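You operate a simulated robot arm through the tools that you are given. There is no shell and no other tool. Be economical: measure what you need, move in short steps, check, and stop when the job is done.

The job below is to be done with a simulated robot arm. You get a single attempt, and the scene is never put back.

Task
Stack the blue bolt tin from the top of the counter on top of the green bolt tin. Put the scoop on the top of the counter away on the washer end of the low cabinet's top. Pull the soap drawer open. Any order will do.

It is judged by the outcome, as a careful person would: the job done as asked, and still so three seconds after it is handed in. It fails if anything else is knocked over, pushed out of place, dropped, spilled or broken.

Robot
A 7-joint arm with a two-finger parallel gripper, fixed in place. Base frame: the origin is at the foot of the arm, x ahead of it, y to its left, z up; the work surface is at about z = 1.02. Lengths are in m, angles in degrees, forces in N, time in s.
With the tool pointing down near the work surface it reaches from about 0.28 to 0.72 m from the base axis. Its first joint turns from -166.0 to 166.0 degrees. Payload 3.43 kg.
The TCP is the grasp point between the finger pads, 0.034 m short of the fingertips. In the tool frame z runs along the fingers and y along their closing line. Largest opening 0.128 m; finger width 0.024, thickness 0.012; the body of the gripper, 0.048 by 0.13 m, starts 0.096 m behind the TCP.
Orientation is told as [roll, pitch, yaw] about the base's x, y, z axes, in that order, counted from this pose: with the fingers straight down and closing along the base's y, the tool's x points along the base's -x, its y along +y and its z along -z.

Tools
- The arm moves only by the tool play_rows. Its argument "rows" is a list of rows, each an object of numbers (a shift or turn left out is 0, a gripper value left out holds the last): "fingers": the opening, from 0 (shut) to 1 (fully open); "x", "y", "z": the shift along the tool's x, y, z in units of 250 mm (1.0 is 250 mm); "rx", "ry", "rz": the turn, a rotation vector about the tool's x, y, z in units of 90 degrees (1.0 is 90 degrees). In form: [{"fingers": .., "x": .., "y": .., "z": .., "rx": .., "ry": .., "rz": ..}, ...]. A call has 1 to 10 rows; each row is the pose to reach, as a shift and turn from the pose commanded when the call began, along the tool's axes at that moment. A call with a number of a shift or a turn outside -1 to 1 is refused whole. Rows are played at 5 a second. More than 0.05 m and 8.6 degrees between two rows, or a gripper value outside its range, and nothing of the call is played. A pose out of reach is approached as far as the arm can. The call stops where the force on the tool passes 40 N (or 10 N more than at its start, if that is more) or the arm is blocked; 0.2 s more then pass. The fingers move at their own pace (about 0.108 m/s each) and stop on an object; they squeeze with about 22 N. The grip force told is the motor's: it shows also when the fingers shut on nothing. Time passes only in rows, and 0.2 s behind the last, so rows that repeat a pose let the fingers close. It gives the time, the measured TCP pose, the force on the tool (base axes), the opening and the grip force at its end, in the units of the frame above (readings bear some noise), with the torque about the TCP (base axes, N m) and any sound that the robot's microphone picked up.
- Cameras (640 x 400 px; columns grow to the right, rows downward): "scene" is fixed at [0.05, 0.6501, 1.7317]; the picture's right is [-0.86, -0.50, 0.00], its down [-0.36, 0.62, -0.70] and it looks along [0.35, -0.60, -0.71] (base axes); focal length 272 px, centre (320, 200). "wrist" rides on the gripper at [0.076, -0.011, -0.16] in the tool frame; the picture's right is [0.15, 0.99, 0.00], its down [-0.88, 0.13, -0.46] and it looks along [-0.45, 0.07, 0.89] (tool axes); focal length 234 px, centre (320, 200).
- get_image(camera): a new picture of that camera. No time passes.
- slide_trunk(by): slides the trunk up (or, below 0, down) by that many m; the arm rides with it, the base frame stays. It gives what a move gives, with no picture.
- measure_at(camera, pixels): for up to 12 pixels [column, row] of the newest picture of that camera ("zoom" is the newest enlarged one), the place [x, y, z] in the base frame of the surface seen there, good to about 0.002 m. No time passes.
- zoom(camera, box): a new picture of the part [left, top, right, bottom] of that camera's present view, enlarged. No time passes.
- finish_job(): hands the job in; it is judged then, once.

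Go step by step. Measure first, check grasps and placings, and put right what went wrong. The budget is 80 turns and 34 pictures, counting those below and the enlarged ones. Unless the task says otherwise, let go and move clear before handing in, and close with one line.

The tools are called after "Request:" as name(argument=value, ...) on one line, values as JSON. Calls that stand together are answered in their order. play_rows: Moves the arm, as the interface text tells. Its arguments: {"type":"object","properties":{"rows":{"type":"array","items":{"type":"object","properties":{"fingers":{"type":"number"},"x":{"type":"number"},"y":{"type":"number"},"z":{"type":"number"},"rx":{"type":"number"},"ry":{"type":"number"},"rz":{"type":"number"}}}}},"required":["rows"]} The other tools are called the same way: slide_trunk (by) slides the trunk up or down; get_image (camera) takes a picture; measure_at (camera, pixels) gives the place of the surface under pixels of a picture; zoom (camera, box) takes an enlarged picture of a part of a camera's view; finish_job () hands the job in.

At the start:

```text
t: 0.0
eef_pos: [0.453, 0.1064, 1.3719]
tool_rot: [0.0, 0.0, 0.1]
force: [0.4, 0.9, 0.4]
wrist_torque: [-0.01, 0.0, 0.0]
width: 0.1281
grip_force: 0.0
trunk travel left (down, up): [-0.275, 0.049]
```

scene: 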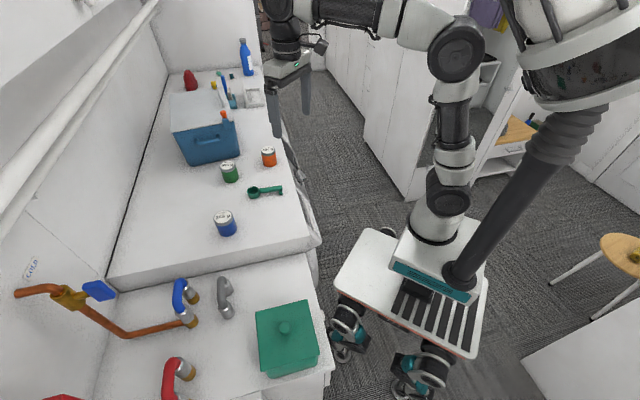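
wrist: 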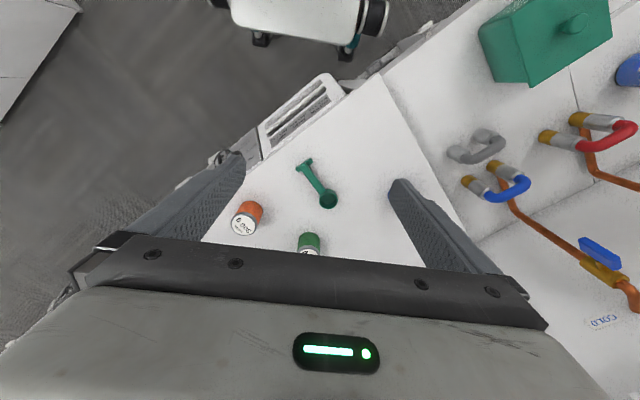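

The scene shows the blue tin near (226,223), the green tin at (230,172), an orange tin at (268,156) and the scoop at (265,190). I'll zoom in and measure them.

Request:
zoom(camera="scene", box=[140, 120, 340, 245])

Request:
measure_at(camera="scene", pixels=[[226, 214], [227, 230], [230, 163], [230, 175], [268, 149], [253, 191], [280, 189], [265, 215], [285, 310], [225, 285], [220, 350], [310, 190]])

Request:
zoom(camera="scene", box=[80, 230, 360, 400])

Request:
zoom(camera="scene", box=[440, 40, 640, 300])

```text
3.20 times, centred on (240, 182) of scene
```

zoom: 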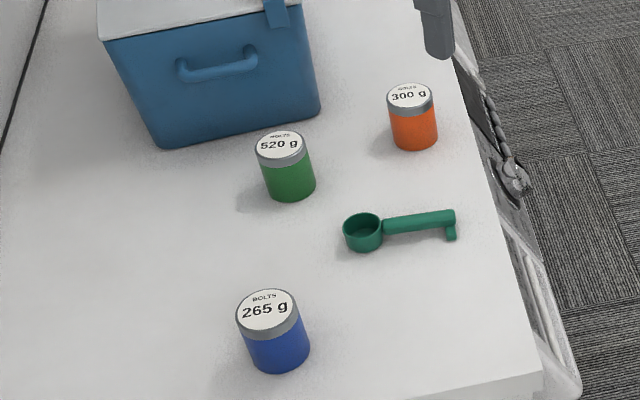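

```text
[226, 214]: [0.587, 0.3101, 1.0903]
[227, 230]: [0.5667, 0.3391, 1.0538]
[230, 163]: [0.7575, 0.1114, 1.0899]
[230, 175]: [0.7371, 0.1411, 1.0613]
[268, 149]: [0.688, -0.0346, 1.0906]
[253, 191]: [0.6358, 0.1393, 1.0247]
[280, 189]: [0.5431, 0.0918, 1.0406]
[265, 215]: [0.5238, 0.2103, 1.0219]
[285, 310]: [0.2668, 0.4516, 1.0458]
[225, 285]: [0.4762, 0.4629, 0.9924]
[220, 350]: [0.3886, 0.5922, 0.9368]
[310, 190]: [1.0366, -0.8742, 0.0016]
```

```text
2.29 times, centred on (220, 315) of scene
```

zoom: 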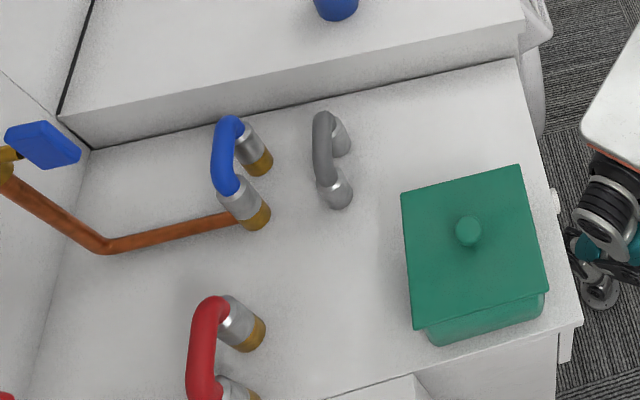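

```text
1.54 times, centred on (540, 170) of scene
```

zoom: 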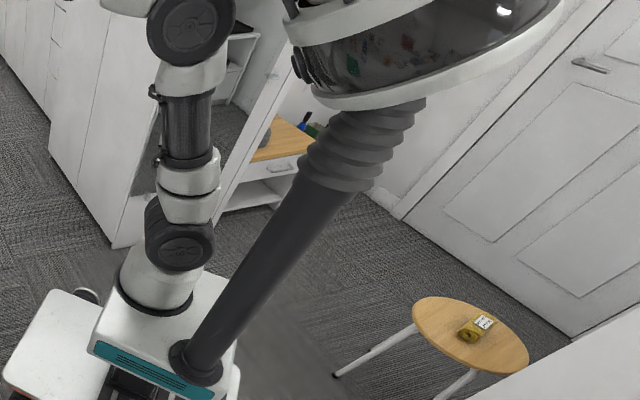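

The tins and scoop are located. The low cabinet may be the wooden-topped piece around (515,130), so I'll look there.

Request:
zoom(camera="scene", box=[460, 50, 580, 190])

Request:
measure_at(camera="scene", pixels=[[515, 130], [530, 122], [520, 150], [505, 165], [490, 72], [490, 160], [480, 110], [385, 130], [530, 130], [440, 265], [375, 260], [497, 135]])

```text
2.86 times, centred on (520, 120) of scene
```

zoom: 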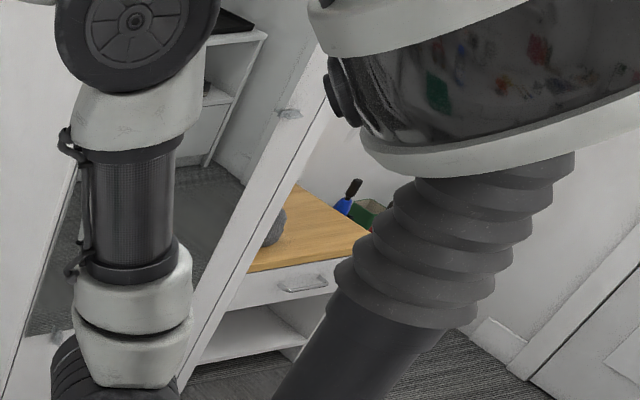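

```text
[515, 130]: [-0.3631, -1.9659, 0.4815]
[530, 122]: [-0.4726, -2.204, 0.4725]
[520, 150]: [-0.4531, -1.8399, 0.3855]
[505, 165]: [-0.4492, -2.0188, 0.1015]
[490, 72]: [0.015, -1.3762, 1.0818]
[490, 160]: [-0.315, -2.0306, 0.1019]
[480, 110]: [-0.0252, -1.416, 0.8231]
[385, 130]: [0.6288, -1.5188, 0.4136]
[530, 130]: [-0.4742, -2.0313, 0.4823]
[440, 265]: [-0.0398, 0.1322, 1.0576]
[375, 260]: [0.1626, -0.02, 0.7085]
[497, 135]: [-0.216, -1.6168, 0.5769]
```

The wooden cabinet is 2 m away, out of reach, so the low cabinet must be somewhere closer. I'll measure more of the edges, such as the bottom right and the side of the counter.

Request:
measure_at(camera="scene", pixels=[[590, 370], [530, 350], [630, 330], [245, 395], [325, 360], [300, 385], [318, 240], [300, 260], [610, 245], [320, 330], [110, 370], [160, 250]])

Request:
measure_at(camera="wrist", pixels=[[300, 110], [260, 130], [340, 95], [230, 155], [300, 15], [40, 40], [400, 40], [370, 65], [350, 120]])

Request:
zoom(camera="wrist", box=[180, 0, 480, 190])

```text
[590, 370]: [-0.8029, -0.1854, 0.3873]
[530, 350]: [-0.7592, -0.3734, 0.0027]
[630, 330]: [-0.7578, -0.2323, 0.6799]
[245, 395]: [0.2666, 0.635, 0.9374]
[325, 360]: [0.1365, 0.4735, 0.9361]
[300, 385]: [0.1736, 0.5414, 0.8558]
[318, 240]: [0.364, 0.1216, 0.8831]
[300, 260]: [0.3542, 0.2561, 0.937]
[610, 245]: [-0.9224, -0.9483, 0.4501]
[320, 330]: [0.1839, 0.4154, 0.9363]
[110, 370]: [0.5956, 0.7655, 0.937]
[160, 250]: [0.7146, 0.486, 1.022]
```

```text
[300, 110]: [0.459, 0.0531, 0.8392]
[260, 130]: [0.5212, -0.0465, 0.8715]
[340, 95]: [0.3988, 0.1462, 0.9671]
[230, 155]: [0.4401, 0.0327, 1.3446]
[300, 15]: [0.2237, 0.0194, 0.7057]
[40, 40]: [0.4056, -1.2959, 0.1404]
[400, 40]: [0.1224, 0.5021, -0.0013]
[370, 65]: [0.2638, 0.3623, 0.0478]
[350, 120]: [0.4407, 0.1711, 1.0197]
```

```text
2.11 times, centred on (330, 95) of wrist
```

zoom: 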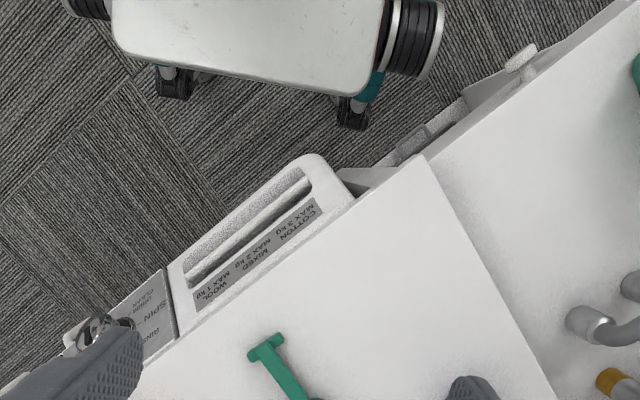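

The white counter at z≈1.022 is the washer, with its drawer front at about (300,110) in the wrist view. The low cabinet at z≈0.937 adjoins it. Next I'll measure the tin tops, the scoop and the free spot.

Request:
zoom(camera="scene", box=[190, 140, 310, 245])

```text
3.81 times, centred on (250, 192) of scene
```

zoom: 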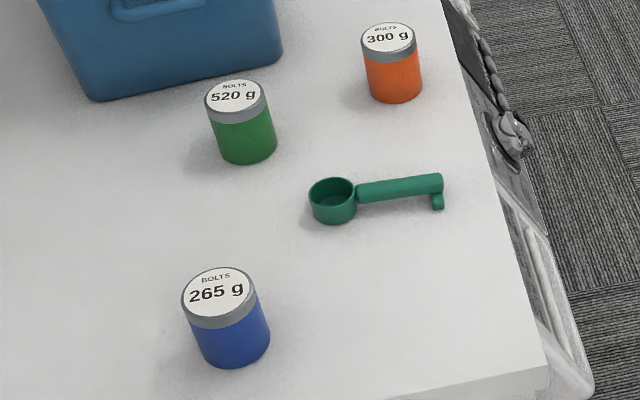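

Request:
measure_at(camera="zoom", pixels=[[217, 292], [185, 297], [249, 287], [216, 270], [234, 97], [206, 100], [263, 94], [234, 81], [331, 188], [365, 191], [438, 180], [438, 206]])

Request:
measure_at(camera="scene", pixels=[[248, 60], [265, 120], [285, 170], [308, 238], [270, 275], [290, 268], [220, 278], [260, 295]])

```text
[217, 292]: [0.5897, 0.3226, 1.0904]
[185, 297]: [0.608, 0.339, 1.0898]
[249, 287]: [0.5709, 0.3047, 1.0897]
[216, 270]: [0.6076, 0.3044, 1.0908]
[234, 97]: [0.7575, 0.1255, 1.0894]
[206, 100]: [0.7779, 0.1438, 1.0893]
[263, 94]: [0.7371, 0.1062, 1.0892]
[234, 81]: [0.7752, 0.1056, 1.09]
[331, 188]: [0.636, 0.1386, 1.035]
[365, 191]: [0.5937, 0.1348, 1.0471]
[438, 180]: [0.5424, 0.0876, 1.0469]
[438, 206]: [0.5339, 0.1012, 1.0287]
```

```text
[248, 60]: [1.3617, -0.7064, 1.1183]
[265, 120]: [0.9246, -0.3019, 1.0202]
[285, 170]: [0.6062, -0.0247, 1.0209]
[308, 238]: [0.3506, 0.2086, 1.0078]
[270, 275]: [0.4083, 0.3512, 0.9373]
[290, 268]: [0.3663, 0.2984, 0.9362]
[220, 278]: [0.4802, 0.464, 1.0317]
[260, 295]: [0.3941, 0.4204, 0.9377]
```

Blue tin is centred at about (0.590,0.322) with its top at 1.090; the green at (0.757,0.125). The scoop handle runs at about 28°. I'll do the scoop first, moving above its handle with yaw 28.5.

Request:
play_rows(rows=[{"x": -0.1056, "y": 0.005, "z": 0.1376, "rz": -0.0634, "fingers": 0.5}, {"x": -0.2112, "y": 0.01, "z": 0.2752, "rz": -0.1268}, {"x": -0.3168, "y": 0.014, "z": 0.4128, "rz": -0.1902}, {"x": -0.4224, "y": 0.019, "z": 0.5504, "rz": -0.2536}, {"x": -0.528, "y": 0.024, "z": 0.688, "rz": -0.317}, {"x": -0.528, "y": 0.024, "z": 0.688, "rz": -0.317}])

Request:
get_image(camera="wrist")

```text
t: 1.4
eef_pos: [0.5823, 0.1134, 1.1976]
tool_rot: [0.0, -0.1, 28.6]
force: [-0.2, 0.3, -0.3]
wrist_torque: [0.0, 0.03, 0.01]
width: 0.064
grip_force: 0.1
trunk travel left (down, up): [-0.275, 0.049]
```

```text
25 pictures are left
```

wrist: 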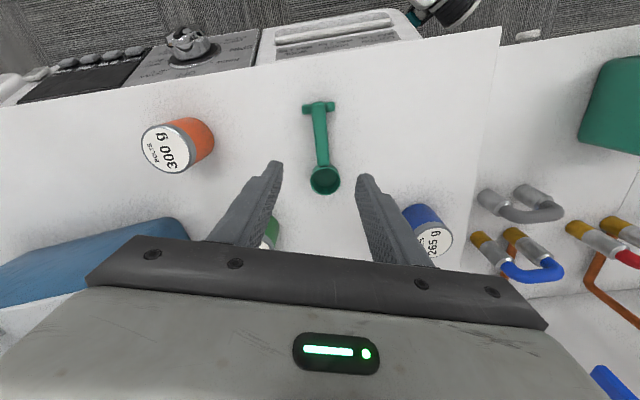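

The scoop runs from its foot at (319,106) to its cup at (325,180) in the wrist view. I'll measure along the handle.

Request:
measure_at(camera="wrist", pixels=[[319, 112], [320, 130], [322, 150], [323, 158], [325, 180], [313, 178], [338, 178], [325, 168], [305, 105], [333, 105], [315, 140], [328, 140]])

Request:
zoom(camera="wrist", box=[270, 85, 380, 205])

```text
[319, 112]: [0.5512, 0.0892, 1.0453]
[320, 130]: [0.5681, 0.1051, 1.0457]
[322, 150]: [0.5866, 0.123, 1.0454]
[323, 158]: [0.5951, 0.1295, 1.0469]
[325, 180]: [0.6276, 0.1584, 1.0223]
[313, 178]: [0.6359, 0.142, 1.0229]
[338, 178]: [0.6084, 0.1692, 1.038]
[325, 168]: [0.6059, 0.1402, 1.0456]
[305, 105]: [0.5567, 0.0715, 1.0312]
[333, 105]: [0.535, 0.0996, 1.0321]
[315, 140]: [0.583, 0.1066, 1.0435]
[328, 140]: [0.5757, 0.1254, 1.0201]
```

```text
3.33 times, centred on (325, 145) of wrist
```

zoom: 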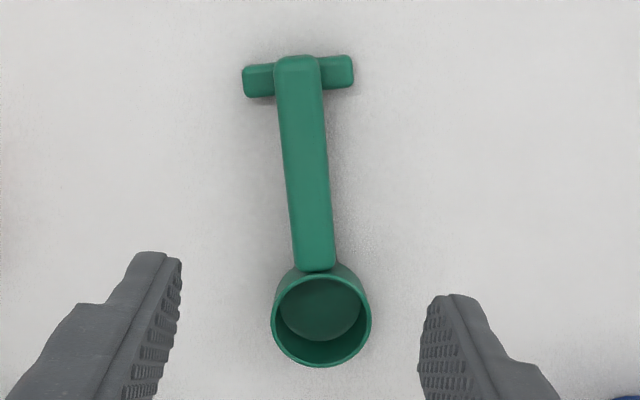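

The handle runs from (0.551,0.089) to (0.595,0.130), a yaw of about 42.5°, with its top at 1.046. I'll align, descend so the fingertips reach about 1.026, and close.

Request:
play_rows(rows=[{"x": -0.025, "y": 0.013, "z": 0.15, "rz": -0.077, "fingers": 0.4}, {"x": -0.049, "y": 0.026, "z": 0.3, "rz": -0.154}, {"x": -0.049, "y": 0.026, "z": 0.38, "rz": -0.154}, {"x": -0.049, "y": 0.026, "z": 0.46, "rz": -0.154}, {"x": -0.049, "y": 0.026, "z": 0.54, "rz": -0.154}, {"x": -0.049, "y": 0.026, "z": 0.54, "rz": -0.154}])

Request:
zoom(camera="wrist", box=[200, 80, 440, 240])

```text
t: 2.8
eef_pos: [0.5911, 0.1231, 1.0636]
tool_rot: [-0.1, -0.1, 42.4]
force: [-0.1, 1.0, -0.8]
wrist_torque: [0.01, 0.01, 0.01]
width: 0.0514
grip_force: 0.0
trunk travel left (down, up): [-0.275, 0.049]
```

```text
2.50 times, centred on (320, 160) of wrist
```

zoom: 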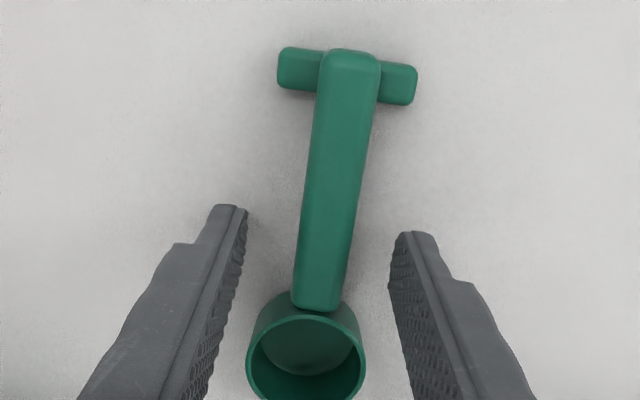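

The handle sits between the fingers and is aligned. I'll lower 3 mm and close.

Request:
play_rows(rows=[{"z": 0.012}, {"z": 0.012, "fingers": 0.0}, {"z": 0.012, "fingers": 0.0}, {"z": 0.012, "fingers": 0.0}])

Request:
play_rows(rows=[{"z": -0.1}, {"z": -0.25}, {"z": -0.4}, {"z": -0.4}])

Request:
get_image(camera="wrist")

Request:
measure_at(camera="scene", pixels=[[256, 314], [306, 300], [224, 282], [230, 305], [228, 318], [320, 280], [270, 295]])

```text
t: 3.8
eef_pos: [0.5919, 0.1234, 1.0615]
tool_rot: [-0.1, 0.0, 42.3]
force: [1.1, -0.4, 0.0]
wrist_torque: [0.01, 0.01, 0.04]
width: 0.0168
grip_force: 21.4
trunk travel left (down, up): [-0.275, 0.049]
```

```text
t: 4.8
eef_pos: [0.5921, 0.1245, 1.1626]
tool_rot: [0.1, 0.0, 42.4]
force: [0.4, 1.0, -0.2]
wrist_torque: [0.03, 0.01, 0.0]
width: 0.0169
grip_force: 22.4
trunk travel left (down, up): [-0.275, 0.049]
```

```text
22 pictures are left
```

wrist: 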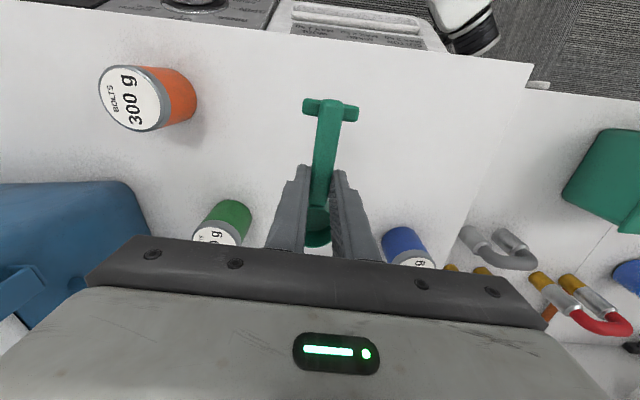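

```text
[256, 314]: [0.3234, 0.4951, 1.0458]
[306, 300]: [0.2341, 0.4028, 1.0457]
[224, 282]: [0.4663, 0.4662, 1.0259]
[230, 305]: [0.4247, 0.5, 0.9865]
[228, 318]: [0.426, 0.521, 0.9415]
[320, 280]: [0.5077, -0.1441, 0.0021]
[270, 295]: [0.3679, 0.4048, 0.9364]
```

The scoop is held (width 0.0169). I'm carrying it over the gap between the washer step and the pot, toward (0.379,0.333).

Request:
play_rows(rows=[{"x": 0.008, "y": 0.15}, {"x": 0.016, "y": 0.3}, {"x": 0.024, "y": 0.45}, {"x": 0.033, "y": 0.6}])

Request:
play_rows(rows=[{"x": 0.008, "y": 0.15}, {"x": 0.016, "y": 0.3}, {"x": 0.024, "y": 0.45, "rz": -0.03}, {"x": 0.033, "y": 0.6, "rz": -0.055}, {"x": 0.033, "y": 0.6, "z": 0.14, "rz": -0.055}, {"x": 0.033, "y": 0.6, "z": 0.26, "rz": -0.055}, {"x": 0.033, "y": 0.6, "z": 0.26, "rz": -0.055}])

Request:
get_image(camera="scene")

```text
t: 5.8
eef_pos: [0.4826, 0.2315, 1.1608]
tool_rot: [0.0, 0.0, 42.4]
force: [-0.7, -0.1, -0.2]
wrist_torque: [0.01, 0.0, 0.01]
width: 0.0169
grip_force: 22.2
trunk travel left (down, up): [-0.275, 0.049]
```

```text
t: 7.4
eef_pos: [0.3759, 0.3362, 1.0944]
tool_rot: [0.0, 0.0, 47.4]
force: [0.0, -0.6, -0.2]
wrist_torque: [0.01, -0.01, -0.01]
width: 0.0172
grip_force: 22.0
trunk travel left (down, up): [-0.275, 0.049]
```

```text
21 pictures are left
```

scene: 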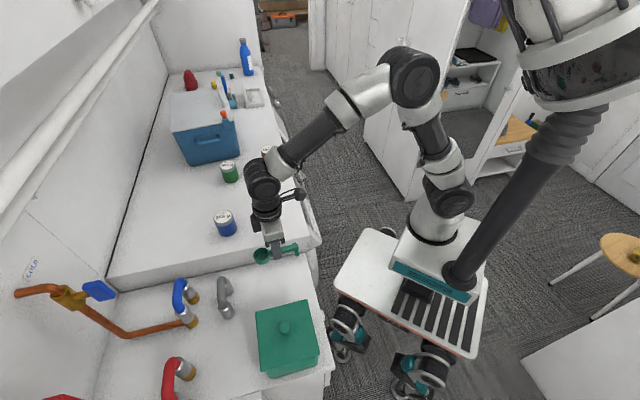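

The scoop is above the free spot with clearance. Surface there is 0.937, so release height is TCP ≈ 0.977. Lowering.

Request:
play_rows(rows=[{"z": 0.12}, {"z": 0.24}, {"z": 0.36}, {"z": 0.42}, {"z": 0.445}, {"z": 0.465}, {"z": 0.465}])

Request:
zoom(camera="scene", box=[210, 210, 350, 320])

```text
t: 9.0
eef_pos: [0.3774, 0.3346, 0.9802]
tool_rot: [0.0, 0.0, 47.4]
force: [0.7, 0.0, 0.1]
wrist_torque: [0.01, -0.03, -0.03]
width: 0.0171
grip_force: 22.0
trunk travel left (down, up): [-0.275, 0.049]
```

```text
3.64 times, centred on (280, 265) of scene
```

zoom: 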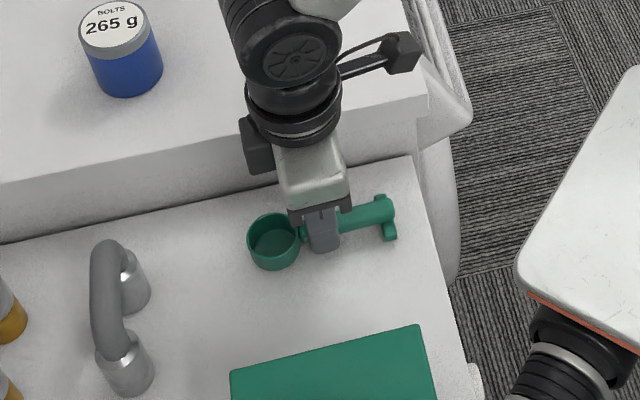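

The scoop is just above the surface and well inside the edges. I'll lower the last 3–4 mm, open and retreat up.

Request:
play_rows(rows=[{"z": 0.008}, {"z": 0.014}, {"z": 0.014}])

Request:
play_rows(rows=[{"fingers": 0.2}, {"fingers": 0.35}, {"fingers": 0.35}, {"z": -0.06}, {"z": -0.2}, {"z": -0.4}, {"z": -0.6}, {"z": -0.75}, {"z": -0.75}])

Request:
get_image(camera="wrist")

```text
t: 9.8
eef_pos: [0.3763, 0.3345, 0.9768]
tool_rot: [0.1, 0.0, 47.4]
force: [0.0, -0.2, 0.3]
wrist_torque: [-0.02, 0.01, 0.0]
width: 0.0169
grip_force: 22.2
trunk travel left (down, up): [-0.275, 0.049]
```

```text
t: 11.8
eef_pos: [0.3758, 0.3347, 1.1633]
tool_rot: [-0.1, 0.0, 47.5]
force: [-0.8, -0.3, -0.3]
wrist_torque: [-0.02, -0.03, 0.01]
width: 0.045
grip_force: 0.1
trunk travel left (down, up): [-0.275, 0.049]
```

```text
19 pictures are left
```

wrist: 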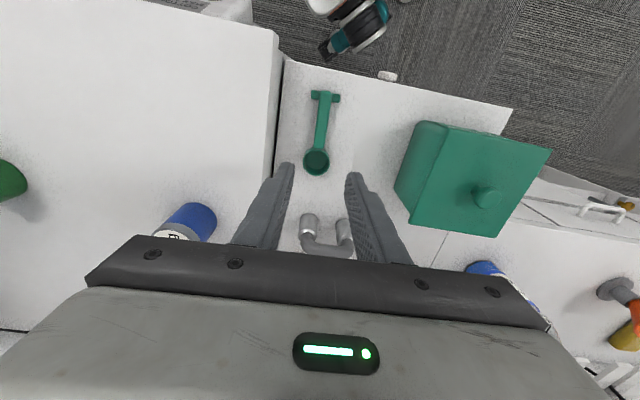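

The scoop stands on the washer end of the low cabinet. Next is the blue tin. The green tin is 0.767 m out, so I'll use a grasp tilted 35° outward. First I'll move to a standoff with yaw 28.6, then tilt.

Request:
play_rows(rows=[{"x": -0.065, "y": -0.1425, "z": -0.037, "rz": 0.0525, "fingers": 0.65}, {"x": -0.129, "y": -0.285, "z": -0.074, "rz": 0.105}, {"x": -0.194, "y": -0.4275, "z": -0.111, "rz": 0.1575}, {"x": -0.258, "y": -0.57, "z": -0.148, "rz": 0.21}])

Request:
play_rows(rows=[{"ry": -0.078}, {"ry": -0.156}, {"ry": -0.234}, {"ry": -0.312}, {"ry": -0.389}, {"ry": -0.389}])

Request:
get_image(camera="wrist")

```text
t: 12.8
eef_pos: [0.5262, 0.2872, 1.2004]
tool_rot: [0.0, 0.1, 28.4]
force: [-0.3, -0.3, 0.6]
wrist_torque: [0.04, 0.01, 0.0]
width: 0.0832
grip_force: 0.1
trunk travel left (down, up): [-0.275, 0.049]
```

```text
t: 14.2
eef_pos: [0.525, 0.2866, 1.2018]
tool_rot: [0.0, -35.2, 28.4]
force: [-0.3, 0.2, 0.6]
wrist_torque: [0.01, 0.02, 0.01]
width: 0.0832
grip_force: 0.1
trunk travel left (down, up): [-0.275, 0.049]
```

```text
18 pictures are left
```

wrist: 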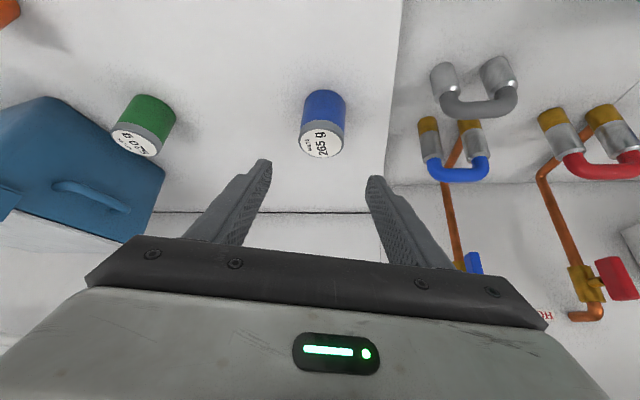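

The gripper is tilted, with the blue tin ahead at (323,125) between the fingers. I'm approaching along the tool axis to TCP (0.590,0.322,1.067).

Request:
measure_at(camera="wrist", pixels=[[321, 143], [302, 143], [340, 143]])

Request:
play_rows(rows=[{"x": 0.068, "z": 0.1}, {"x": 0.068, "z": 0.25}, {"x": 0.068, "z": 0.38}, {"x": 0.068, "z": 0.5}, {"x": 0.068, "z": 0.56}, {"x": 0.068, "z": 0.611}, {"x": 0.068, "z": 0.611}])

Request:
zoom(camera="wrist", box=[200, 80, 440, 240])

```text
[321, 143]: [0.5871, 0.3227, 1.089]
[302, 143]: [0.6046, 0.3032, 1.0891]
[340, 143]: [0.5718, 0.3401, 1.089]
```

```text
t: 15.8
eef_pos: [0.5912, 0.3238, 1.0663]
tool_rot: [-0.1, -34.9, 28.4]
force: [-0.1, -0.1, 0.2]
wrist_torque: [-0.04, -0.01, -0.01]
width: 0.0833
grip_force: 0.0
trunk travel left (down, up): [-0.275, 0.049]
```

```text
2.50 times, centred on (320, 160) of wrist
```

zoom: 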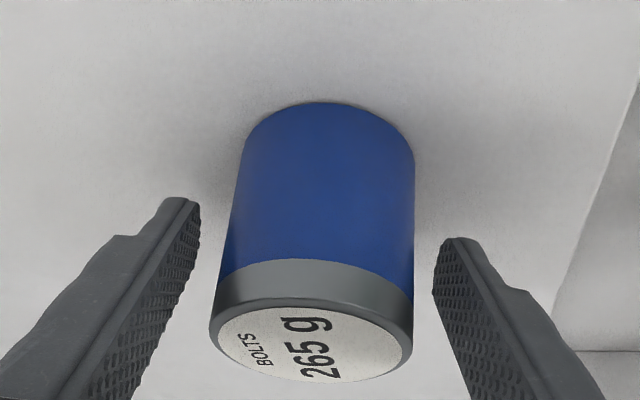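

The tin is between the fingers. I'll close, then lift straight up 0.10 m.

Request:
play_rows(rows=[{"fingers": 0.3}, {"fingers": 0.3}, {"fingers": 0.2}, {"fingers": 0.2}])

Request:
play_rows(rows=[{"x": -0.023, "z": -0.0327, "fingers": 0.2}, {"x": -0.092, "z": -0.131}, {"x": -0.161, "z": -0.229}, {"x": -0.23, "z": -0.327}, {"x": -0.23, "z": -0.327}])

Request:
get_image(camera="wrist")

```text
t: 16.8
eef_pos: [0.59, 0.3236, 1.0657]
tool_rot: [0.0, -35.0, 28.5]
force: [0.2, -0.8, 0.4]
wrist_torque: [0.05, -0.08, 0.0]
width: 0.0574
grip_force: 22.4
trunk travel left (down, up): [-0.275, 0.049]
```

```text
t: 18.0
eef_pos: [0.591, 0.3235, 1.1659]
tool_rot: [0.1, -35.0, 28.5]
force: [0.2, 0.9, -3.2]
wrist_torque: [0.02, -0.01, 0.03]
width: 0.0575
grip_force: 21.9
trunk travel left (down, up): [-0.275, 0.049]
```

```text
16 pictures are left
```

wrist: 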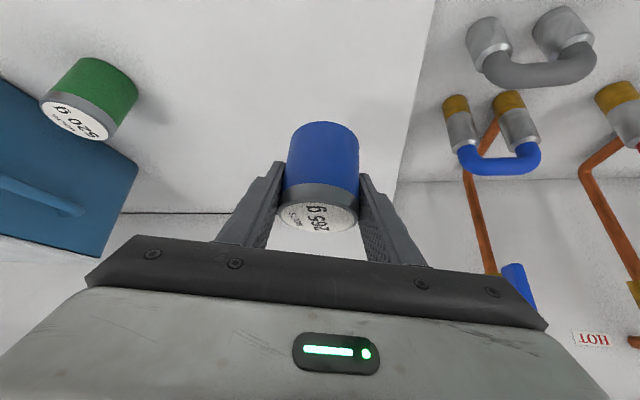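

The blue tin is held upright (force −3 N), its bottom about 3 cm above the green tin's top. I'm carrying it 85% of the way while yawing to 9.4°.

Request:
play_rows(rows=[{"x": -0.024, "y": -0.144, "z": 0.0167, "rx": 0.0203, "rz": 0.029}, {"x": -0.048, "y": -0.288, "z": 0.0333, "rx": 0.0406, "rz": 0.0579}, {"x": -0.072, "y": -0.432, "z": 0.05, "rx": 0.0609, "rz": 0.0869}, {"x": -0.096, "y": -0.576, "z": 0.0667, "rx": 0.0812, "rz": 0.1159}, {"x": -0.12, "y": -0.72, "z": 0.083, "rx": 0.1015, "rz": 0.1448}, {"x": -0.144, "y": -0.864, "z": 0.1, "rx": 0.1218, "rz": 0.1738}, {"x": -0.144, "y": -0.864, "z": 0.1, "rx": 0.1218, "rz": 0.1738}])

Request:
get_image(camera="wrist")

Request:
zoom(camera="scene", box=[160, 90, 320, 230])

```text
t: 19.6
eef_pos: [0.7305, 0.1505, 1.166]
tool_rot: [0.0, -35.1, 9.2]
force: [-0.4, -0.4, -1.8]
wrist_torque: [0.03, 0.04, -0.02]
width: 0.0579
grip_force: 22.0
trunk travel left (down, up): [-0.275, 0.049]
```

```text
15 pictures are left
```

wrist: 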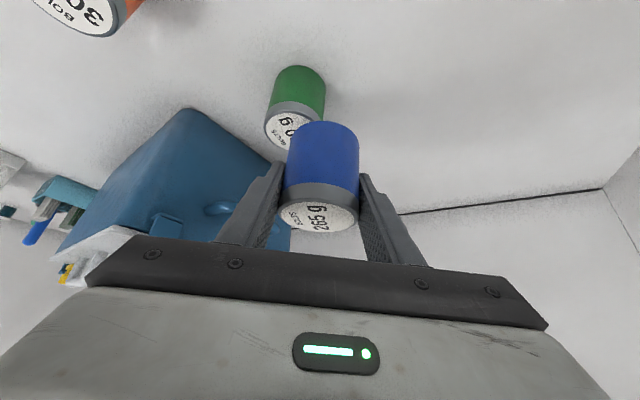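

```text
2.86 times, centred on (240, 160) of scene
```

zoom: 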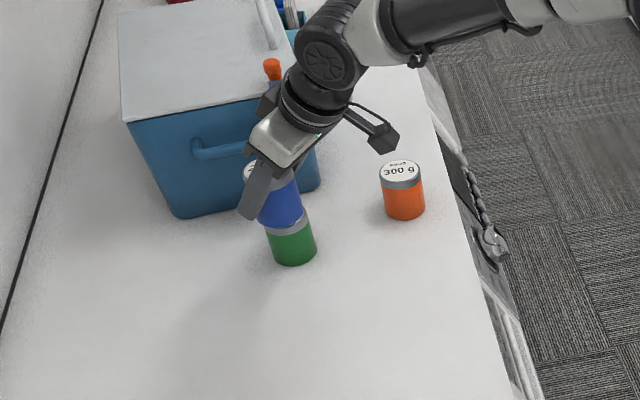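

The blue tin is near the green tin's edge. I'll check clearance to the cooler and the exact tin centres.

Request:
measure_at(camera="wrist", pixels=[[320, 217], [284, 214], [358, 214], [190, 115], [215, 208], [235, 180], [265, 190], [284, 130], [283, 215], [120, 235]])

Request:
measure_at(camera="zoom", pixels=[[205, 148], [180, 215], [318, 185], [240, 148], [128, 122], [200, 158], [315, 130]])

```text
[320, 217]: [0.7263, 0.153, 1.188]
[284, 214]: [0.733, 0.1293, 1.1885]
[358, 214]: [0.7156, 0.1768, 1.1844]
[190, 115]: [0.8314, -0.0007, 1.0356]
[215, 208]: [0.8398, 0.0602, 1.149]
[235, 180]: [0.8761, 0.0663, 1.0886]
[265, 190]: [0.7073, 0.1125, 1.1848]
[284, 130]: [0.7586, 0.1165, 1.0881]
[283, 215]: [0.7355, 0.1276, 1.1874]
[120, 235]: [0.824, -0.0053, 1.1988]
```

```text
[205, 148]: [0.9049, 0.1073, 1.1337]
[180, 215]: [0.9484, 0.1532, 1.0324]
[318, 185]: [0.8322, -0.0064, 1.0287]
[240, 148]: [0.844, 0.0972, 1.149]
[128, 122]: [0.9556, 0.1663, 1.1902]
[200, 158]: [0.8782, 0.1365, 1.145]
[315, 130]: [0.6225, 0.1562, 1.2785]
```

There is over 3 cm of clearance to the cooler handle. I'll refine the held tin's centre relative to the TCP with a zoom.

Request:
zoom(camera="wrist", box=[240, 50, 400, 250])

```text
2.00 times, centred on (320, 150) of wrist
```

zoom: 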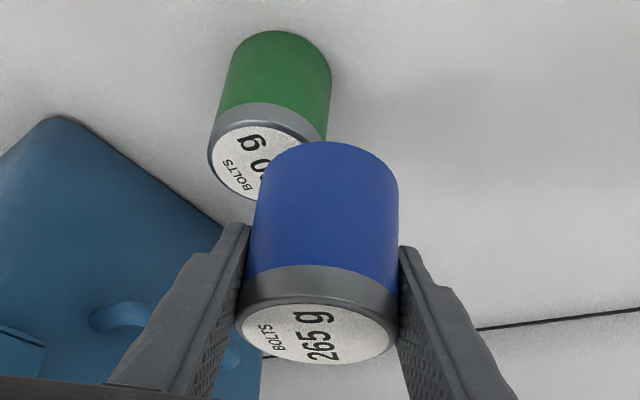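

Request:
measure_at(camera="zoom", pixels=[[322, 307], [318, 361], [247, 325], [393, 342], [320, 333], [263, 127], [214, 150], [240, 190]])

```text
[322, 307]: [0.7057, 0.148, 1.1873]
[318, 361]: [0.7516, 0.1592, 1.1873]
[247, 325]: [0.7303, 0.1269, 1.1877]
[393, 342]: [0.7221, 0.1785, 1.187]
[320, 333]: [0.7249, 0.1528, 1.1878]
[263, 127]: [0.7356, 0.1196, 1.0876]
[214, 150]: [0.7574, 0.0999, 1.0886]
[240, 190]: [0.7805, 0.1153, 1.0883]
```

Blue tin centre is (0.7275,0.153) and green centre (0.758,0.125). I'll shift the difference horizontally, then recheck.

Request:
play_rows(rows=[{"x": -0.042, "y": -0.066, "z": 0.03}, {"x": -0.083, "y": -0.132, "z": 0.059}, {"x": -0.083, "y": -0.132, "z": 0.059}, {"x": -0.083, "y": -0.132, "z": 0.059}])

Request:
zoom(camera="scene", box=[190, 120, 290, 200])

```text
t: 20.6
eef_pos: [0.7617, 0.1234, 1.1664]
tool_rot: [0.1, -34.9, 9.5]
force: [0.6, 0.3, -2.8]
wrist_torque: [0.0, 0.0, 0.0]
width: 0.0576
grip_force: 21.4
trunk travel left (down, up): [-0.275, 0.049]
```

```text
5.00 times, centred on (240, 160) of scene
```

zoom: 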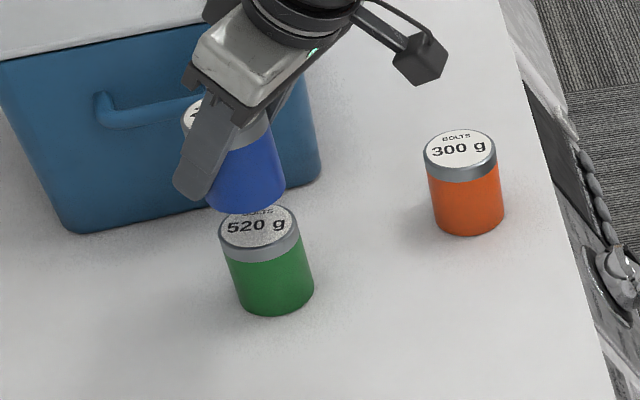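

The blue tin's bottom lines up along the vertical lean over the green top (258,228). I'm descending to just above contact.

Request:
play_rows(rows=[{"x": 0.023, "z": 0.0327}, {"x": 0.046, "z": 0.0654}, {"x": 0.06, "z": 0.085}, {"x": 0.0667, "z": 0.095}, {"x": 0.0667, "z": 0.095}])

Request:
zoom(camera="scene", box=[190, 120, 290, 200])

```text
t: 21.8
eef_pos: [0.7621, 0.1234, 1.137]
tool_rot: [-0.1, -35.0, 9.4]
force: [0.0, 0.2, -2.8]
wrist_torque: [0.03, 0.02, 0.03]
width: 0.0575
grip_force: 21.7
trunk travel left (down, up): [-0.275, 0.049]
```

```text
5.00 times, centred on (240, 160) of scene
```

zoom: 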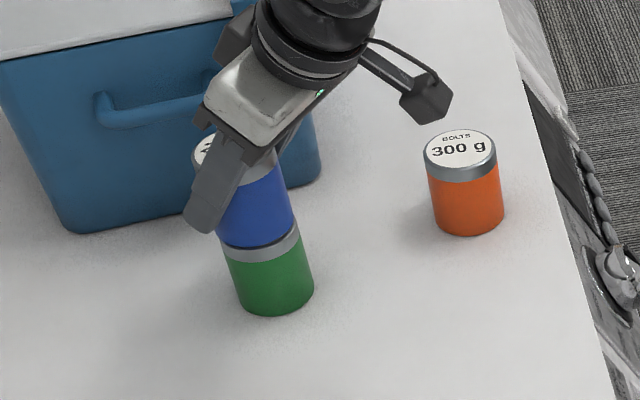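

The alignment is good, with a small gap left. I'll lower in millimetre steps until the weight comes off.

Request:
play_rows(rows=[{"x": 0.0046, "z": 0.0065}, {"x": 0.0046, "z": 0.0065}])

Request:
play_rows(rows=[{"x": 0.0023, "z": 0.0033}, {"x": 0.0023, "z": 0.0033}])

```text
t: 22.4
eef_pos: [0.7618, 0.1251, 1.1369]
tool_rot: [0.0, -35.1, 9.3]
force: [-1.2, -0.7, 1.1]
wrist_torque: [-0.05, 0.13, 0.02]
width: 0.0573
grip_force: 21.7
trunk travel left (down, up): [-0.275, 0.049]
```

```text
t: 23.0
eef_pos: [0.7623, 0.1245, 1.1364]
tool_rot: [0.1, -35.2, 9.4]
force: [0.1, -0.9, 5.4]
wrist_torque: [-0.17, 0.21, -0.02]
width: 0.0575
grip_force: 21.7
trunk travel left (down, up): [-0.275, 0.049]
```

Contact is made at +5 N. I'll open and retreat along the tool axis.

Request:
play_rows(rows=[{"fingers": 0.48}, {"fingers": 0.52}, {"fingers": 0.6}, {"fingers": 0.6}, {"z": -0.05}, {"z": -0.15}, {"z": -0.3}, {"z": -0.45}, {"z": -0.6}, {"z": -0.6}])

Request:
get_image(camera="wrist")

```text
t: 25.2
eef_pos: [0.6779, 0.1118, 1.2567]
tool_rot: [0.0, -35.0, 9.4]
force: [-0.2, -0.2, 0.2]
wrist_torque: [-0.01, -0.04, -0.01]
width: 0.0768
grip_force: 0.1
trunk travel left (down, up): [-0.275, 0.049]
```

```text
10 pictures are left
```

wrist: 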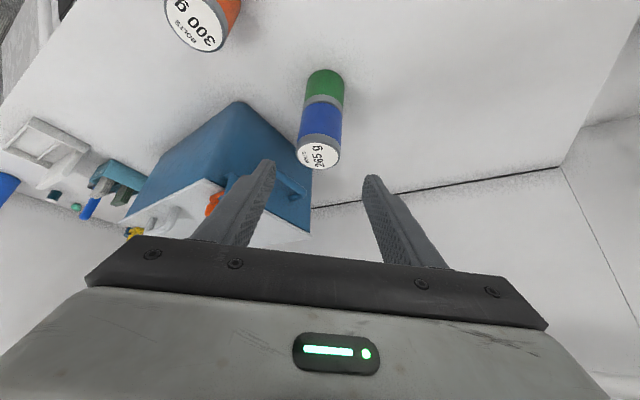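

The stack stands: blue on green at (322,120). Now the drawer. I'll move to the front of the washer with yaw about 49° and look at it.

Request:
play_rows(rows=[{"x": 0.139, "y": -0.0459, "z": -0.0974, "rx": -0.036, "rz": -0.0514}, {"x": 0.278, "y": -0.0917, "z": -0.1949, "rx": -0.0721, "rz": -0.1029}, {"x": 0.417, "y": -0.1376, "z": -0.2923, "rx": -0.1082, "rz": -0.1543}, {"x": 0.556, "y": -0.1834, "z": -0.3897, "rx": -0.1443, "rz": -0.2057}, {"x": 0.695, "y": -0.2293, "z": -0.4871, "rx": -0.1804, "rz": -0.2571}, {"x": 0.834, "y": -0.2751, "z": -0.5846, "rx": -0.2164, "rz": -0.3086}, {"x": 0.973, "y": -0.321, "z": -0.682, "rx": -0.2525, "rz": -0.36}, {"x": 0.973, "y": -0.321, "z": -0.682, "rx": -0.2525, "rz": -0.36}])

Request:
slide_trunk(by=-0.12)

Request:
get_image(camera="wrist")

```text
t: 27.0
eef_pos: [0.3955, -0.0175, 1.259]
tool_rot: [0.0, -35.1, 49.0]
force: [-1.2, 0.8, 0.8]
wrist_torque: [0.01, -0.01, 0.01]
width: 0.0769
grip_force: 0.1
trunk travel left (down, up): [-0.275, 0.049]
```

```text
t: 28.5
eef_pos: [0.3972, -0.0166, 1.1395]
tool_rot: [0.0, -35.0, 48.9]
force: [-0.7, 0.5, -0.4]
wrist_torque: [-0.05, 0.01, 0.02]
width: 0.0768
grip_force: 0.0
trunk travel left (down, up): [-0.155, 0.169]
```

```text
9 pictures are left
```

wrist: 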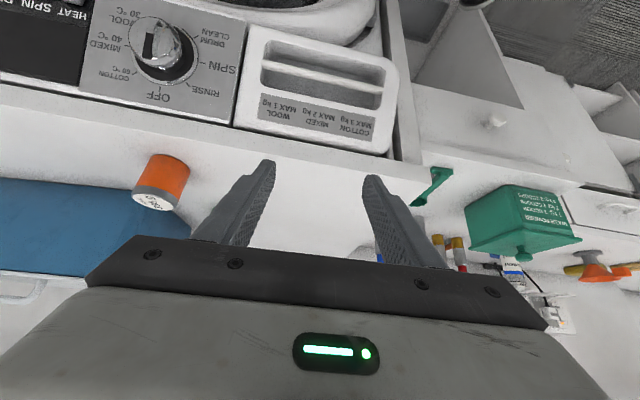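

The drawer front spans (235–398, 25–155) in this upside-down view, with a recess crossed by a bar at about (322,78). I'll zoom and measure it.

Request:
zoom(camera="wrist", box=[220, 10, 420, 170])

Request:
measure_at(camera="wrist", pixels=[[322, 78], [268, 68], [380, 88], [320, 55], [320, 92], [252, 35], [390, 55], [240, 120], [385, 148], [315, 115], [320, 25], [322, 140]])

```text
2.50 times, centred on (320, 90) of wrist
```

zoom: 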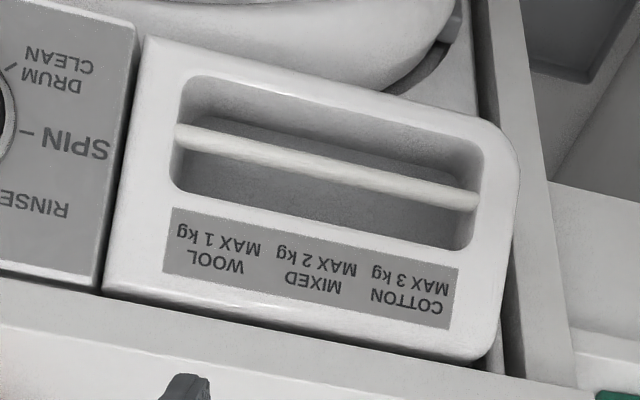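

```text
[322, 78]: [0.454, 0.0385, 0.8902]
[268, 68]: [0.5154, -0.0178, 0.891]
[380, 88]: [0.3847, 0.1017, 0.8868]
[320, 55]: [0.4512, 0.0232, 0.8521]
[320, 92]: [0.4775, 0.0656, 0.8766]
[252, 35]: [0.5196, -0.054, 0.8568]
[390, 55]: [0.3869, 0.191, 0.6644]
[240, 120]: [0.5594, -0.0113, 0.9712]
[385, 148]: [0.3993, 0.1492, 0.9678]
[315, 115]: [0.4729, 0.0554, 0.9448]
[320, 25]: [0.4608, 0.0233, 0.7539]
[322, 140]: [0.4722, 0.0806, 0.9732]
```

The bar centre is at about (0.454,0.0385,0.890) and runs at 137.6°. The front face slopes and the recess behind the bar is about 4 cm deep. I'll measure the recess profile across the bar.

Request:
measure_at(camera="zoom", pixels=[[327, 162], [325, 168], [323, 178], [320, 192], [316, 208], [313, 220], [310, 232], [333, 148], [338, 130], [342, 115], [346, 100], [350, 85]])

```text
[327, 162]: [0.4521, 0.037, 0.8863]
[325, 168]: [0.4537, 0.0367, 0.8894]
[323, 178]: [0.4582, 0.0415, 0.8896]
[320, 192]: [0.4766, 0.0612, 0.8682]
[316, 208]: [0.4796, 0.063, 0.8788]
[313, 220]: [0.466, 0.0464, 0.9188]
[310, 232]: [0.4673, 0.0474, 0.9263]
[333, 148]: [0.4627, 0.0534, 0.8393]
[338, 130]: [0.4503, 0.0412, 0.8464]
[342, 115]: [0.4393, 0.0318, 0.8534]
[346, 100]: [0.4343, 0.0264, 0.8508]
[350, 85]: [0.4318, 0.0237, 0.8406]
```

The face slopes about 26°, the recess opening is 7 cm with a bar centre at about d=0.338, z=0.885, and there are ~28 mm behind the bar. I'll roll the gripper 90° to pinch the bar from a 45° approach.

Request:
play_rows(rows=[{"rz": 0.092, "fingers": 0.3}, {"rz": 0.184}, {"rz": 0.276}, {"rz": 0.368}, {"rz": 0.46}, {"rz": 0.552}, {"rz": 0.644}, {"rz": 0.736}, {"rz": 0.828}, {"rz": 0.92}])

Request:
play_rows(rows=[{"rz": 0.08, "rx": -0.0}, {"rz": 0.09, "rx": -0.055}, {"rz": 0.09, "rx": -0.111, "ry": -0.005}, {"rz": 0.09, "rx": -0.111, "ry": -0.005}])

```text
t: 30.7
eef_pos: [0.3965, -0.0179, 1.1393]
tool_rot: [34.8, -4.0, -35.3]
force: [0.0, 0.3, 0.7]
wrist_torque: [0.0, 0.03, -0.02]
width: 0.0389
grip_force: 0.0
trunk travel left (down, up): [-0.155, 0.169]
```

```text
t: 31.7
eef_pos: [0.3952, -0.017, 1.14]
tool_rot: [45.0, 0.7, -41.8]
force: [0.7, 0.2, 1.0]
wrist_torque: [-0.01, 0.02, 0.0]
width: 0.0383
grip_force: 0.0
trunk travel left (down, up): [-0.155, 0.169]
```

The orientation is right: tool x lies along the bar and the approach is 45° down. I'm descending to the pre-grasp point 9 cm before the bar.

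Request:
play_rows(rows=[{"y": -0.0968, "z": 0.12}, {"y": -0.1936, "z": 0.24}, {"y": -0.2904, "z": 0.36}, {"y": -0.3872, "z": 0.48}, {"y": -0.484, "z": 0.599}, {"y": -0.484, "z": 0.599}])

Request:
get_image(camera="wrist")

```text
t: 33.1
eef_pos: [0.4092, -0.0018, 0.9466]
tool_rot: [45.0, 0.8, -41.5]
force: [0.0, 0.3, 0.5]
wrist_torque: [0.02, -0.03, 0.01]
width: 0.0385
grip_force: 0.0
trunk travel left (down, up): [-0.155, 0.169]
```

```text
7 pictures are left
```

wrist: 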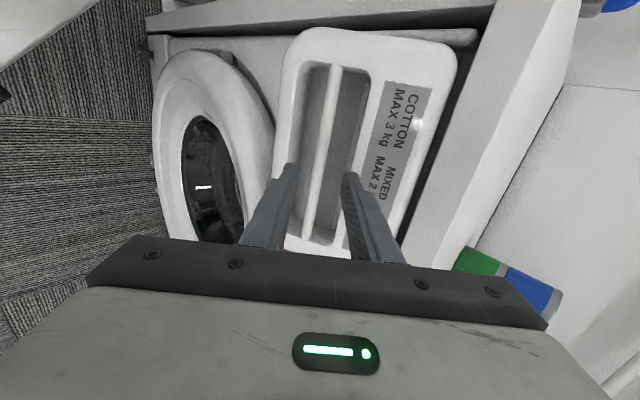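

The bar runs from (335,70) to (308,230), between the open fingers. I'll measure it and the recess lips again from here.

Request:
measure_at(camera="wrist", pixels=[[333, 80], [322, 140], [314, 185], [318, 140], [327, 140], [362, 140], [370, 140], [300, 110], [292, 140], [345, 140], [308, 140]])

```text
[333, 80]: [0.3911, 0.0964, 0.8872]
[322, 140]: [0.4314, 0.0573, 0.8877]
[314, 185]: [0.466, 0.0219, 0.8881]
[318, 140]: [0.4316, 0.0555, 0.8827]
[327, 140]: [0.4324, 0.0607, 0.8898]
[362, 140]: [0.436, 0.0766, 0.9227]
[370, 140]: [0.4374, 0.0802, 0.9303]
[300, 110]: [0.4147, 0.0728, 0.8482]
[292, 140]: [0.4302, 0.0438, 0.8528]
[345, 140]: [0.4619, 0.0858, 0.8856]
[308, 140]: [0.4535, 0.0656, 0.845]
```

Bar centre and TCP line agree within 1 mm. I'll narrow to 28 mm to clear the upper lip, then advance 71 mm with 17 mm of finger past the bar.

Request:
play_rows(rows=[{"fingers": 0.22}, {"z": 0.08}, {"z": 0.16}, {"z": 0.21}, {"z": 0.25}, {"z": 0.286}, {"z": 0.286}])

Request:
play_rows(rows=[{"fingers": 0.0}, {"fingers": 0.0}, {"fingers": 0.0}])

```text
t: 34.7
eef_pos: [0.4409, 0.0384, 0.8965]
tool_rot: [45.0, 0.8, -41.5]
force: [-0.4, 0.2, -0.1]
wrist_torque: [0.01, -0.03, -0.03]
width: 0.0283
grip_force: 0.2
trunk travel left (down, up): [-0.155, 0.169]
```

```text
t: 35.5
eef_pos: [0.4398, 0.0383, 0.8949]
tool_rot: [45.0, 0.9, -41.6]
force: [-5.3, -3.0, -10.6]
wrist_torque: [0.29, 0.55, -1.04]
width: 0.013
grip_force: 45.3
trunk travel left (down, up): [-0.155, 0.169]
```

The bar is gripped (13 mm). I'm pulling horizontally outward slowly, watching the force.

Request:
play_rows(rows=[{"y": -0.017, "z": -0.017}, {"y": -0.034, "z": -0.034}, {"y": -0.057, "z": -0.057}, {"y": -0.085, "z": -0.085, "x": 0.002}, {"y": -0.113, "z": -0.113, "x": 0.003}])

```text
t: 36.7
eef_pos: [0.4136, 0.0117, 0.8956]
tool_rot: [44.9, 0.9, -41.5]
force: [-10.6, 11.6, -20.4]
wrist_torque: [0.58, 0.92, -0.51]
width: 0.0131
grip_force: 45.3
trunk travel left (down, up): [-0.155, 0.169]
```

It moved 37 mm freely. The lateral force (≈15 N along the bar) and the downward pull show the true direction is nearer 45°, so I'll correct yaw, sideways and height and keep pulling.

Request:
play_rows(rows=[{"x": 0.007, "y": -0.004, "z": 0.004, "ry": -0.012, "rz": 0.012}, {"x": 0.01, "y": -0.038, "z": -0.03, "ry": -0.0236, "rz": 0.0236}, {"x": 0.013, "y": -0.072, "z": -0.064, "ry": -0.0236, "rz": 0.0236}, {"x": 0.016, "y": -0.106, "z": -0.098, "ry": -0.0236, "rz": 0.0236}, {"x": 0.019, "y": -0.14, "z": -0.132, "ry": -0.0236, "rz": 0.0236}])

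```text
t: 37.9
eef_pos: [0.3792, -0.0231, 0.8949]
tool_rot: [45.1, 0.7, -44.6]
force: [-10.9, 12.8, -3.1]
wrist_torque: [0.04, 0.12, 0.52]
width: 0.0128
grip_force: 44.8
trunk travel left (down, up): [-0.155, 0.169]
```

86 mm so far, moving along 45°. I'll relieve the sideways force with 2–3 mm and pull on 5 cm more.

Request:
play_rows(rows=[{"x": 0.01}, {"x": 0.01, "y": -0.034, "z": -0.034}, {"x": 0.01, "y": -0.068, "z": -0.068}, {"x": 0.01, "y": -0.102, "z": -0.102}, {"x": 0.01, "y": -0.136, "z": -0.136}])

Request:
get_image(camera="wrist")

```text
t: 39.1
eef_pos: [0.3436, -0.0584, 0.897]
tool_rot: [44.9, 0.6, -44.7]
force: [5.3, -5.3, 3.1]
wrist_torque: [-0.57, -0.64, -0.27]
width: 0.0126
grip_force: 45.1
trunk travel left (down, up): [-0.155, 0.169]
```

```text
6 pictures are left
```

wrist: 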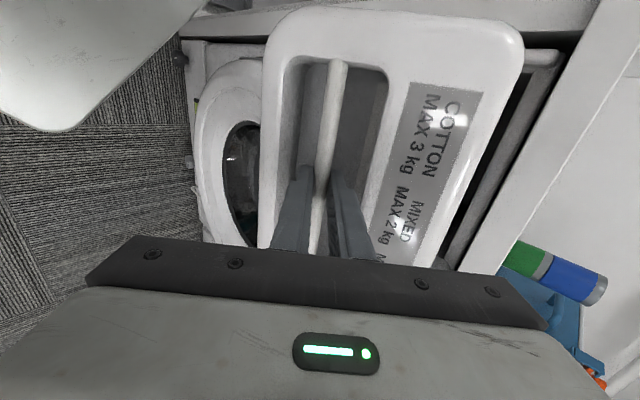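

The drawer is clearly out about 13.5 cm with low force. I'll try another 3 cm gently to see if there's a stop.

Request:
play_rows(rows=[{"y": -0.028, "z": -0.028}, {"y": -0.056, "z": -0.056}, {"y": -0.085, "z": -0.085}, {"y": -0.085, "z": -0.085}])

```text
t: 40.1
eef_pos: [0.3222, -0.0783, 0.8957]
tool_rot: [45.0, 0.6, -44.7]
force: [7.8, -7.0, 6.0]
wrist_torque: [-0.64, -0.69, -0.5]
width: 0.0126
grip_force: 44.8
trunk travel left (down, up): [-0.155, 0.169]
```

It's open about 16.5 cm with no stop, which is ample. Releasing and backing out along the approach.

Request:
play_rows(rows=[{"fingers": 0.12}, {"fingers": 0.2}, {"fingers": 0.21}, {"fingers": 0.21}, {"z": -0.06}, {"z": -0.12}, {"z": -0.2}, {"z": -0.28}, {"z": -0.28}])

Request:
get_image(camera="wrist")

```text
t: 42.1
eef_pos: [0.2883, -0.1137, 0.9444]
tool_rot: [45.0, 0.8, -44.8]
force: [-0.1, 0.8, 0.4]
wrist_torque: [0.01, -0.01, -0.03]
width: 0.027
grip_force: 0.0
trunk travel left (down, up): [-0.155, 0.169]
```

```text
5 pictures are left
```

wrist: 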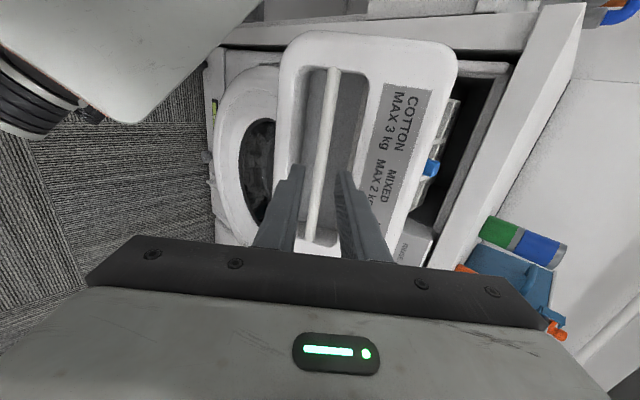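

The drawer is open with its compartments showing at (430,170), and the fingers are clear. I'll raise the trunk to get clear and check the whole scene.

Request:
slide_trunk(by=0.12)

Request:
get_image(camera="scene")

```text
t: 43.6
eef_pos: [0.2878, -0.1139, 1.0639]
tool_rot: [44.9, 0.7, -44.6]
force: [-0.1, -0.4, -0.7]
wrist_torque: [-0.03, 0.02, -0.03]
width: 0.0271
grip_force: 0.0
trunk travel left (down, up): [-0.275, 0.049]
```

```text
4 pictures are left
```

scene: 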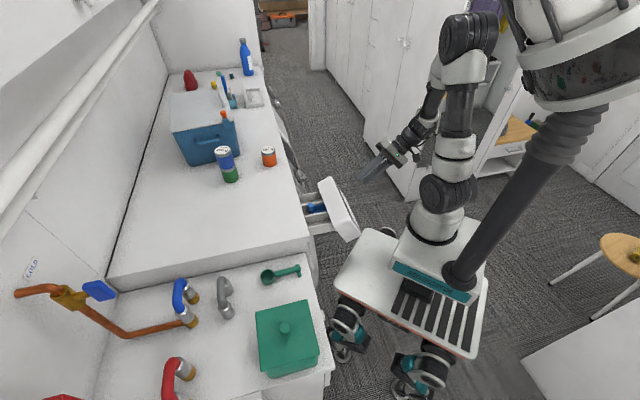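

The scene shows blue on green at (227,163), the scoop on the low cabinet's washer end at (280,273), the drawer open at (330,210), and the arm clear. Nothing else has moved, so I'm handing in.

Request:
finish_job()

```text
The job is handed in.
```

The blue tin is stacked on the green one, the scoop is on the washer end of the low cabinet's top, and the soap drawer is pulled open about 16 cm; the job is handed in.
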